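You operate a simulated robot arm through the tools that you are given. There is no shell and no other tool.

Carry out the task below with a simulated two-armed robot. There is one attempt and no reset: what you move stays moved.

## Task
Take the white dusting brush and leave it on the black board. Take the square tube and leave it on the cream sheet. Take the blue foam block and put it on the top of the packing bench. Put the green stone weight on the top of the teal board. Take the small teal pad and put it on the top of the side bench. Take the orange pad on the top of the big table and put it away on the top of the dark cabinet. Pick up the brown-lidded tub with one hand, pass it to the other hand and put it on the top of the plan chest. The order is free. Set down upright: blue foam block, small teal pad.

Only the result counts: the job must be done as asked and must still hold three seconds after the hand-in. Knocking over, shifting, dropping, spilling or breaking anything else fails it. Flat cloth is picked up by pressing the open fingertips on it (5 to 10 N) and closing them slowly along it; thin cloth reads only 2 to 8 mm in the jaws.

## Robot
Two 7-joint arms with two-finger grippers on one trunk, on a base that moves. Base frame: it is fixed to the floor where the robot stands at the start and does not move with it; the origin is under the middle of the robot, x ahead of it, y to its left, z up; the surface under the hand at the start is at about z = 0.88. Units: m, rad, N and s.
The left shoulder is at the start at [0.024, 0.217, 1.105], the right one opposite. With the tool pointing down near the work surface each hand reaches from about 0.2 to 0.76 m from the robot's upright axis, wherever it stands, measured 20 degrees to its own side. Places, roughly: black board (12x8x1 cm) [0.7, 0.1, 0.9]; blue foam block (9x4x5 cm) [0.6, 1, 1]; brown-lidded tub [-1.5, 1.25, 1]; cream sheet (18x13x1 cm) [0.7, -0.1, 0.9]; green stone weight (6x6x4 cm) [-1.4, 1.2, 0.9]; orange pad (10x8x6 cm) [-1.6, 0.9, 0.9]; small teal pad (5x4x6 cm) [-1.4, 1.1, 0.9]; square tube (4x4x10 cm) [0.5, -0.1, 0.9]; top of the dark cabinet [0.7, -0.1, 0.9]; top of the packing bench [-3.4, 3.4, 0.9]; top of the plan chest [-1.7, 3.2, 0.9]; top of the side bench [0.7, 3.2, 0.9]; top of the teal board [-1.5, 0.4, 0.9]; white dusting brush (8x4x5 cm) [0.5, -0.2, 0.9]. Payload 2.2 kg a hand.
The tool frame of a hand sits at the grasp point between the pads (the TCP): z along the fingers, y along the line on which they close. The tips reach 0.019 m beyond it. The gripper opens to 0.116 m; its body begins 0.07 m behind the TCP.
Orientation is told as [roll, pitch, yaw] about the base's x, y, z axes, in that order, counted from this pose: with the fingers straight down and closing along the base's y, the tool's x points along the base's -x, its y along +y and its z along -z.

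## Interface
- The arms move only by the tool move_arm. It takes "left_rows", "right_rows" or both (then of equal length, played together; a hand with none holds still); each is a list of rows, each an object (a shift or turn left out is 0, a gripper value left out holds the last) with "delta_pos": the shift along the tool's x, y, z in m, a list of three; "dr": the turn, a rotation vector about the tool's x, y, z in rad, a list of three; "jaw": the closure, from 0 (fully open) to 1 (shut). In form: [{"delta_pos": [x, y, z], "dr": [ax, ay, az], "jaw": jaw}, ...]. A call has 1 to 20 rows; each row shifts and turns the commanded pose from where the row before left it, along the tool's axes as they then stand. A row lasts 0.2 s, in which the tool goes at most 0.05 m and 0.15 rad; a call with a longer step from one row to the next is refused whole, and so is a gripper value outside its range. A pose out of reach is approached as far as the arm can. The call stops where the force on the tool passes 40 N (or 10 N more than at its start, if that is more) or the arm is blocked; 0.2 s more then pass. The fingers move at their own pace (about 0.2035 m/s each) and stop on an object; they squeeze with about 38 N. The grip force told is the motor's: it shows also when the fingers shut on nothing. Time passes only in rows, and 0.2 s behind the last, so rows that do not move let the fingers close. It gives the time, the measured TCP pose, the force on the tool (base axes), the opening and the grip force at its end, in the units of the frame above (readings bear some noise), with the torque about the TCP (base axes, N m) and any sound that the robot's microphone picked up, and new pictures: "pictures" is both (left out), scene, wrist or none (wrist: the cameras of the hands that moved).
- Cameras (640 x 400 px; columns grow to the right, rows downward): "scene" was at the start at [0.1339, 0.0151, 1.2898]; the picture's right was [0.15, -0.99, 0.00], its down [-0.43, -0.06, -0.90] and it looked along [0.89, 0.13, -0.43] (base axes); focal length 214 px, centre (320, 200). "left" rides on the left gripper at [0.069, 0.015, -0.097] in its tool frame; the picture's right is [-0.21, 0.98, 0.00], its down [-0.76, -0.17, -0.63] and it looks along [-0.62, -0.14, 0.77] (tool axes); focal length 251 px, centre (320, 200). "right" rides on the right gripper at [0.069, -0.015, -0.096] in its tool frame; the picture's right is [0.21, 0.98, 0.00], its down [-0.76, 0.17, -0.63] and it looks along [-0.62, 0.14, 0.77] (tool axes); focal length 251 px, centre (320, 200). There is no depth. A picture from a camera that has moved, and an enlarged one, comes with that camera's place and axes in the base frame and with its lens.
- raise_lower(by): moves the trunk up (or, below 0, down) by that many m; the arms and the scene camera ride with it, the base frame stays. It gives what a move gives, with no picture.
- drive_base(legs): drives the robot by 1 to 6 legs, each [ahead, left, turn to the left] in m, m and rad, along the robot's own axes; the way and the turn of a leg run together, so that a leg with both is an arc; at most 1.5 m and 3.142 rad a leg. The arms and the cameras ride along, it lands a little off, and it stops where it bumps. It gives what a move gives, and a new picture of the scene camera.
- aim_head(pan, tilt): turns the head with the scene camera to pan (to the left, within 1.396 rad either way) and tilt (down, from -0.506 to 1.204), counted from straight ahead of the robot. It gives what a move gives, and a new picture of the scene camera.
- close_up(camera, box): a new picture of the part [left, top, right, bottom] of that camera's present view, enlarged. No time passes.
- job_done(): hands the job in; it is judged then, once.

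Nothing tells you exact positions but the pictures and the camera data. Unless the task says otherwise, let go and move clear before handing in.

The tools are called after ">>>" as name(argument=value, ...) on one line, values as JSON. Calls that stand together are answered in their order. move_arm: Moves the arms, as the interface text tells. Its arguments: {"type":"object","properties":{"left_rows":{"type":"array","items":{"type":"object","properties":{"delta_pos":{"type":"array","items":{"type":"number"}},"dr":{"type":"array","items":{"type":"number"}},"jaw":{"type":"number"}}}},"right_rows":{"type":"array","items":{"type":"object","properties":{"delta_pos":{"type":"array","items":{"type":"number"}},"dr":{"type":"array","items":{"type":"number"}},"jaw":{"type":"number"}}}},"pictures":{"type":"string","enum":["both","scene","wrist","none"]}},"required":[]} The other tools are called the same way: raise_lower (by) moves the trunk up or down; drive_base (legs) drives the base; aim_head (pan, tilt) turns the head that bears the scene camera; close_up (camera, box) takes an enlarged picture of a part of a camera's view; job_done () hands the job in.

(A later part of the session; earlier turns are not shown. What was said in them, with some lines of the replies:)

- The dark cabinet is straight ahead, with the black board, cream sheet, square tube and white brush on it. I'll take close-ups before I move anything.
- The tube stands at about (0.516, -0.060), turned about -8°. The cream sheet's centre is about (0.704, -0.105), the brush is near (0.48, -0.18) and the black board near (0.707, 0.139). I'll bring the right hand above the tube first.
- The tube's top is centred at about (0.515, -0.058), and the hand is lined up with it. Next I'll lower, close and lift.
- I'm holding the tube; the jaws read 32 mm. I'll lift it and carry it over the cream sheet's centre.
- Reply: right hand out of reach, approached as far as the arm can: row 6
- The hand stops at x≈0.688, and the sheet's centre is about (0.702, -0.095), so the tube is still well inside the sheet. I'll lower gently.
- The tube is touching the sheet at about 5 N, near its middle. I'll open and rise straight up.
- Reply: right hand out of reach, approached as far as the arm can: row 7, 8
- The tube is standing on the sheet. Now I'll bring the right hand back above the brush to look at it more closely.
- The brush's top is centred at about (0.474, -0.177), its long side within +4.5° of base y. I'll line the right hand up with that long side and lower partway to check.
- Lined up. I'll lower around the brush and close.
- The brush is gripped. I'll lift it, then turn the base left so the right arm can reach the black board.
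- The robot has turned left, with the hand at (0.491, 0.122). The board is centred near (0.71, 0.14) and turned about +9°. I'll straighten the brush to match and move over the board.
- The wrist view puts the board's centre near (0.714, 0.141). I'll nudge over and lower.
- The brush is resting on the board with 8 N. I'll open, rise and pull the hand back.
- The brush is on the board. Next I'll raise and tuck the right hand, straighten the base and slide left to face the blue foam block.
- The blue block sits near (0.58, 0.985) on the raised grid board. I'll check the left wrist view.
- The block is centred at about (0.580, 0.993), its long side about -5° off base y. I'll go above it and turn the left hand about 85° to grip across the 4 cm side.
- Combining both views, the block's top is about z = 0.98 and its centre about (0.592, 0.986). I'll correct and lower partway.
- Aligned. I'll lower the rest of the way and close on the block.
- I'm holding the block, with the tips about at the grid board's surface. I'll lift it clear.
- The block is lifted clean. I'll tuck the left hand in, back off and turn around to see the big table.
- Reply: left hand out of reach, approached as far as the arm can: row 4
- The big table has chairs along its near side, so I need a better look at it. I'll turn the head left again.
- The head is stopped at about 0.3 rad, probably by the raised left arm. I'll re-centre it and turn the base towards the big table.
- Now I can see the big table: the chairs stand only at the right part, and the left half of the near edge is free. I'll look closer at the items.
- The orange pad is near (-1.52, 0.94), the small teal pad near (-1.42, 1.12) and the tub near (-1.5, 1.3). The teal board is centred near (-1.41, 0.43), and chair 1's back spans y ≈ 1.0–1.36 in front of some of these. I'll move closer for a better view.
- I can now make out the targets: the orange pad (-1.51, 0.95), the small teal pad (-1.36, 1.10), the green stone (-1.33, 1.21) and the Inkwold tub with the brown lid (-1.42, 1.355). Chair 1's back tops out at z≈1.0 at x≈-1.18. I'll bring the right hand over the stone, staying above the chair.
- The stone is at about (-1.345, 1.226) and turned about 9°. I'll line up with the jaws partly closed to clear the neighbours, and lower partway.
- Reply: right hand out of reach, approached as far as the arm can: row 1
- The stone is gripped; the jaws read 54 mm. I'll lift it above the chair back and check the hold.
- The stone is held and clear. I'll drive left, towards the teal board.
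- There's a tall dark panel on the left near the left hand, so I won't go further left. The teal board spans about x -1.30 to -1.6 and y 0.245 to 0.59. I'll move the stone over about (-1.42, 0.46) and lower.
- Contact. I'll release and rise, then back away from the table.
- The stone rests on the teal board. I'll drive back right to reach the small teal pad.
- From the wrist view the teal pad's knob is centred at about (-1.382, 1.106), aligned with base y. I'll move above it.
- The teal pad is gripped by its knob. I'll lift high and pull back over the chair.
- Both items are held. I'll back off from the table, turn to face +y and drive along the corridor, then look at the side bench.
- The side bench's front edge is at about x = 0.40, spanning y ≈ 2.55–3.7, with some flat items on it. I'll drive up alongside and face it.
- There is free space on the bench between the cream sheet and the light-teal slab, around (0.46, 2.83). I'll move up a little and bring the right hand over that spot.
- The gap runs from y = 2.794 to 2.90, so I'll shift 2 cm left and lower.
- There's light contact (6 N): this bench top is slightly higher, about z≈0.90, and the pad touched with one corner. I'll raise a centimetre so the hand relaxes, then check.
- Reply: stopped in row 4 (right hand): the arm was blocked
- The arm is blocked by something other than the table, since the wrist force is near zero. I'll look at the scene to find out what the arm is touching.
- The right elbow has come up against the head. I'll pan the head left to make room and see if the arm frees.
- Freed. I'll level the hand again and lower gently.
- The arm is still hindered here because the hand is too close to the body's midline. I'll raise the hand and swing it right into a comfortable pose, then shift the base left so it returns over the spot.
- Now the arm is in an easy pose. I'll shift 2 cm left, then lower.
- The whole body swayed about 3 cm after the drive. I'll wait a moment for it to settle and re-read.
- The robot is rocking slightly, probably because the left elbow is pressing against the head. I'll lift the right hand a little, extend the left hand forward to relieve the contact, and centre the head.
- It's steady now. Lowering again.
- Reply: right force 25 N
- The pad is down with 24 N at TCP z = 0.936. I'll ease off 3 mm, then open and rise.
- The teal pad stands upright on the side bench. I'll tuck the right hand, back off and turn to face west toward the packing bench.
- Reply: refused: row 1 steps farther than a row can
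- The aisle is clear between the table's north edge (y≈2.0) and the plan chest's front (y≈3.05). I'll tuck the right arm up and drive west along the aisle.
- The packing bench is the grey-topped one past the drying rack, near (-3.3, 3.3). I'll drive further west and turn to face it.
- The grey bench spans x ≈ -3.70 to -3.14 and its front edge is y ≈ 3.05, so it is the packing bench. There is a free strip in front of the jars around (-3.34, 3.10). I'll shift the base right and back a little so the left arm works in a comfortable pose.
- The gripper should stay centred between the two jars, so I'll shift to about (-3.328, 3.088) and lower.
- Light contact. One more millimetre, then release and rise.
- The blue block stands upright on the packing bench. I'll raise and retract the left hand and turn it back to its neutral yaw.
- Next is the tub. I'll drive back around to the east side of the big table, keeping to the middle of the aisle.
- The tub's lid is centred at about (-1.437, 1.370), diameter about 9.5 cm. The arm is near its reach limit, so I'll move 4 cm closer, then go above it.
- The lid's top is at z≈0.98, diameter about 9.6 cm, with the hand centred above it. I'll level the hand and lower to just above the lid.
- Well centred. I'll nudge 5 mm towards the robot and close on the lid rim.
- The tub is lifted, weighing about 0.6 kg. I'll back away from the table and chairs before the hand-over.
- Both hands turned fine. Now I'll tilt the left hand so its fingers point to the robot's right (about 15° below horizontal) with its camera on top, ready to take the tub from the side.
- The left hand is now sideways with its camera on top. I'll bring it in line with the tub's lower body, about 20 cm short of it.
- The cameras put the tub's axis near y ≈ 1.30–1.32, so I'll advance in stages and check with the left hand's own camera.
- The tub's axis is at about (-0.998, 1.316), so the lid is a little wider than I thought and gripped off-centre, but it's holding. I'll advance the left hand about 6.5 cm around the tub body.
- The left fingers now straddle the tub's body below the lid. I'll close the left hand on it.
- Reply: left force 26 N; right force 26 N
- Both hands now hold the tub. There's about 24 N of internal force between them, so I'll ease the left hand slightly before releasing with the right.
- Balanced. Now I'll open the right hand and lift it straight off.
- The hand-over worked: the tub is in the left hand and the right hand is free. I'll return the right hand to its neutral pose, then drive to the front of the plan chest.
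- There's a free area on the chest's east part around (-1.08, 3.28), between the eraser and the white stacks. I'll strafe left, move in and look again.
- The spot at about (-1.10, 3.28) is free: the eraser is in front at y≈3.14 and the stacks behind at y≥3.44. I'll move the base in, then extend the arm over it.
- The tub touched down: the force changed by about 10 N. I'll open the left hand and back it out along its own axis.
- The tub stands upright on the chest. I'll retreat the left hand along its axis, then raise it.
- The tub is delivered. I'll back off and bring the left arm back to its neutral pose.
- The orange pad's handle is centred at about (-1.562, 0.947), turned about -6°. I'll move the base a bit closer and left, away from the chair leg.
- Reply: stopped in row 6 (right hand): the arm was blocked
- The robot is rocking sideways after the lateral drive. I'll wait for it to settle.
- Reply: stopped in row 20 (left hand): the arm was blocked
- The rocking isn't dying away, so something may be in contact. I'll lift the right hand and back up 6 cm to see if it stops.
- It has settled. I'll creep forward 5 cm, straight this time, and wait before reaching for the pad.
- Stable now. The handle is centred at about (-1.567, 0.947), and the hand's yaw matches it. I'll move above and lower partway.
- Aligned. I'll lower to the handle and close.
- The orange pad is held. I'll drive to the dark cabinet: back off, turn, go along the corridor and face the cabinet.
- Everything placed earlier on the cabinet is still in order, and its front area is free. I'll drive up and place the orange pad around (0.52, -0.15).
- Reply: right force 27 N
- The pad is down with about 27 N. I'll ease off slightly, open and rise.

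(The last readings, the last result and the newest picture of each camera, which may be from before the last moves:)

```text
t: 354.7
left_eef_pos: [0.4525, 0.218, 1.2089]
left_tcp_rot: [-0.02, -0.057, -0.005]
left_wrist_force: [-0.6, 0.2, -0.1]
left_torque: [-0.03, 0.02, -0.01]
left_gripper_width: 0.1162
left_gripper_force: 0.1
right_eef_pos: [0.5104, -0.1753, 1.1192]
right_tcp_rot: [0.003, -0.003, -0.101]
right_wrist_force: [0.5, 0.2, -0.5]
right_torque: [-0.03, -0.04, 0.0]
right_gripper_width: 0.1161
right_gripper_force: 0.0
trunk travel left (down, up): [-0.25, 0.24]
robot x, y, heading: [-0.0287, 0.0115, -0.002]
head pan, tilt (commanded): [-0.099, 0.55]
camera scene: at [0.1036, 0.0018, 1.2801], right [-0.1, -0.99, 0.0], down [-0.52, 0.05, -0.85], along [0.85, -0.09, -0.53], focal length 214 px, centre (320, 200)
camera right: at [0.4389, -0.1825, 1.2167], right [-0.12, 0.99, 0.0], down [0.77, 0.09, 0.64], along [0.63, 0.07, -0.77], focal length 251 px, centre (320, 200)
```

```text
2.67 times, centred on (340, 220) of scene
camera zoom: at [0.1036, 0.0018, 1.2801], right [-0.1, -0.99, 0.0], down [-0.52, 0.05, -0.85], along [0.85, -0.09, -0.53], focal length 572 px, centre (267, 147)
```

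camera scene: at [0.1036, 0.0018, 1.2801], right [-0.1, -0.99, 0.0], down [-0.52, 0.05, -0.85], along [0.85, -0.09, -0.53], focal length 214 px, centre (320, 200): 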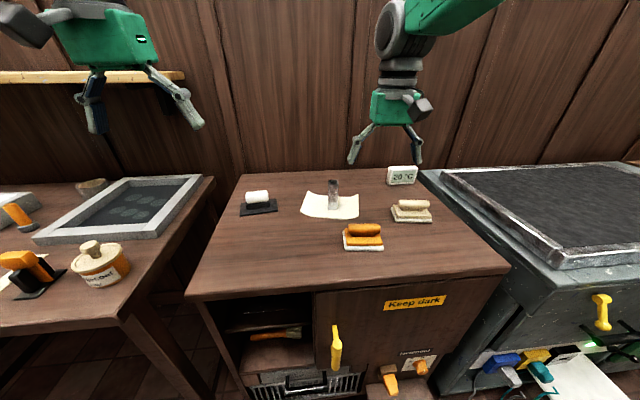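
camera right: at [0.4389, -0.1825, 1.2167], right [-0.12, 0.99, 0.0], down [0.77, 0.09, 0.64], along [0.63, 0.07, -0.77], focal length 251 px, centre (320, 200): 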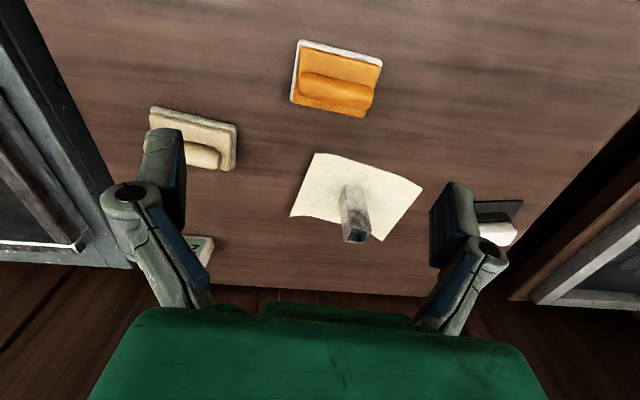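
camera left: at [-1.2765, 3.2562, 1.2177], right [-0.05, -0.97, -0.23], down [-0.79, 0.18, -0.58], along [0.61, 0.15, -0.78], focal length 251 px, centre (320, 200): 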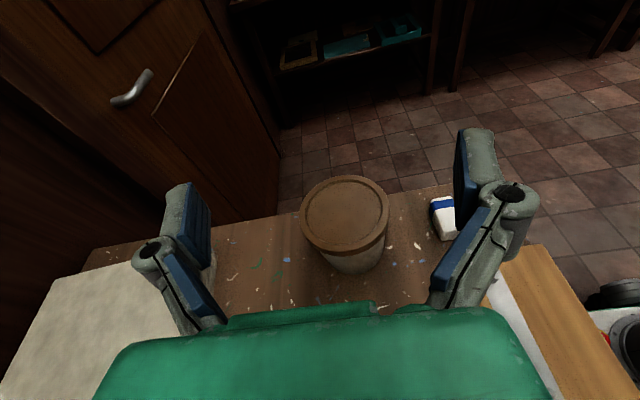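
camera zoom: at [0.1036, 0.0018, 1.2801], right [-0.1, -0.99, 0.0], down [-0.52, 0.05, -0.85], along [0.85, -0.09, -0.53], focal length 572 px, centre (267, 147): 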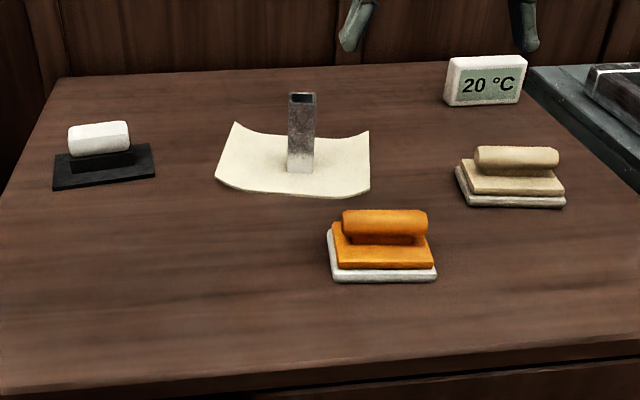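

All seven items are placed: brush on the board, tube on the sheet and orange pad on the cabinet here, and the others at their benches. I'll back clear and take one last look before handing in.

>>> drive_base(legs=[[-0.25, 0, 0]])

>>> move_arm(right_rows=[{}, {}, {}, {}, {}], pictures="scene")

```text
t: 356.5
left_eef_pos: [0.202, 0.221, 1.2097]
left_tcp_rot: [-0.019, -0.054, 0.0]
left_wrist_force: [0.3, -0.3, 0.4]
left_torque: [-0.01, -0.03, 0.0]
left_gripper_width: 0.1159
left_gripper_force: 0.0
right_eef_pos: [0.2614, -0.1703, 1.1204]
right_tcp_rot: [0.001, -0.004, -0.094]
right_wrist_force: [-0.3, -0.7, 0.3]
right_torque: [0.0, -0.01, 0.03]
right_gripper_width: 0.116
right_gripper_force: 0.0
trunk travel left (down, up): [-0.25, 0.24]
robot x, y, heading: [-0.2772, 0.0113, -0.001]
head pan, tilt (commanded): [-0.099, 0.55]
camera scene: at [-0.1451, 0.0033, 1.2801], right [-0.1, -1.0, 0.0], down [-0.52, 0.05, -0.85], along [0.85, -0.08, -0.53], focal length 214 px, centre (320, 200)
```

scene: 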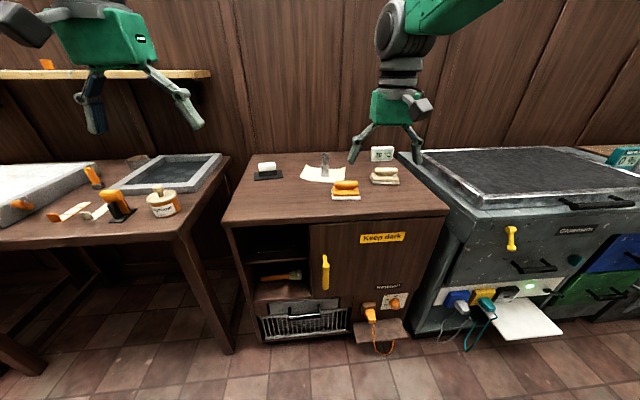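

```text
t: 357.7
left_eef_pos: [0.197, 0.2213, 1.2125]
left_tcp_rot: [-0.02, -0.06, 0.001]
left_wrist_force: [-0.5, 0.1, 1.0]
left_torque: [0.0, -0.04, 0.02]
left_gripper_width: 0.1163
left_gripper_force: 0.0
right_eef_pos: [0.2582, -0.1703, 1.1209]
right_tcp_rot: [0.0, -0.01, -0.095]
right_wrist_force: [-0.2, -0.8, -0.4]
right_torque: [0.03, -0.01, -0.01]
right_gripper_width: 0.1162
right_gripper_force: 0.1
trunk travel left (down, up): [-0.25, 0.24]
robot x, y, heading: [-0.274, 0.0107, 0.006]
head pan, tilt (commanded): [-0.099, 0.55]
camera scene: at [-0.146, 0.0035, 1.2802], right [-0.1, -1.0, 0.0], down [-0.52, 0.05, -0.85], along [0.85, -0.08, -0.53], focal length 214 px, centre (320, 200)
```

scene: 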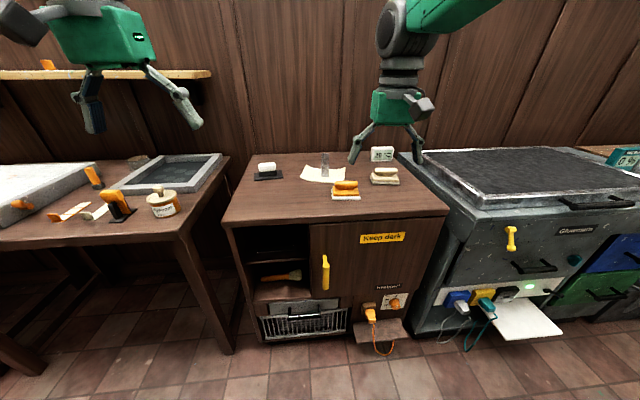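

The brush, tube and orange pad are standing still on the cabinet, and both hands are empty and clear. I saw the other four items in place when I left them, so I'm handing in.

>>> job_done()

```text
The job is handed in.
```

I've handed the job in, with all seven items moved to where you asked. I didn't get a verdict back, so this is what I saw when I let go of each one:

| Item | Where it is now |
|---|---|
| White dusting brush | On the black board |
| Square tube | Standing on the cream sheet, slightly off its centre |
| Blue foam block | Upright on the packing bench, in front of the jars |
| Green stone weight | On the teal board |
| Small teal pad | Upright on the side bench, between the cream sheet and the light-teal slab |
| Orange pad | On the dark cabinet, near the front |
| Brown-lidded tub | Passed from the right hand to the left in mid-air, then set upright on the plan chest |

- **Last check:** just before handing in I saw the brush, tube and orange pad steady on the cabinet. I didn't go back to look at the items on the packing bench, side bench and plan chest after I left them.
- **Side bench:** the right arm jammed against the robot's own head while I was lowering the teal pad. The pad touched the bench lightly before I freed the arm and placed it properly.
- **Big table:** the robot rocked for a while beside the table before I picked up the orange pad.

I saw nothing else knocked or shifted in the pictures.
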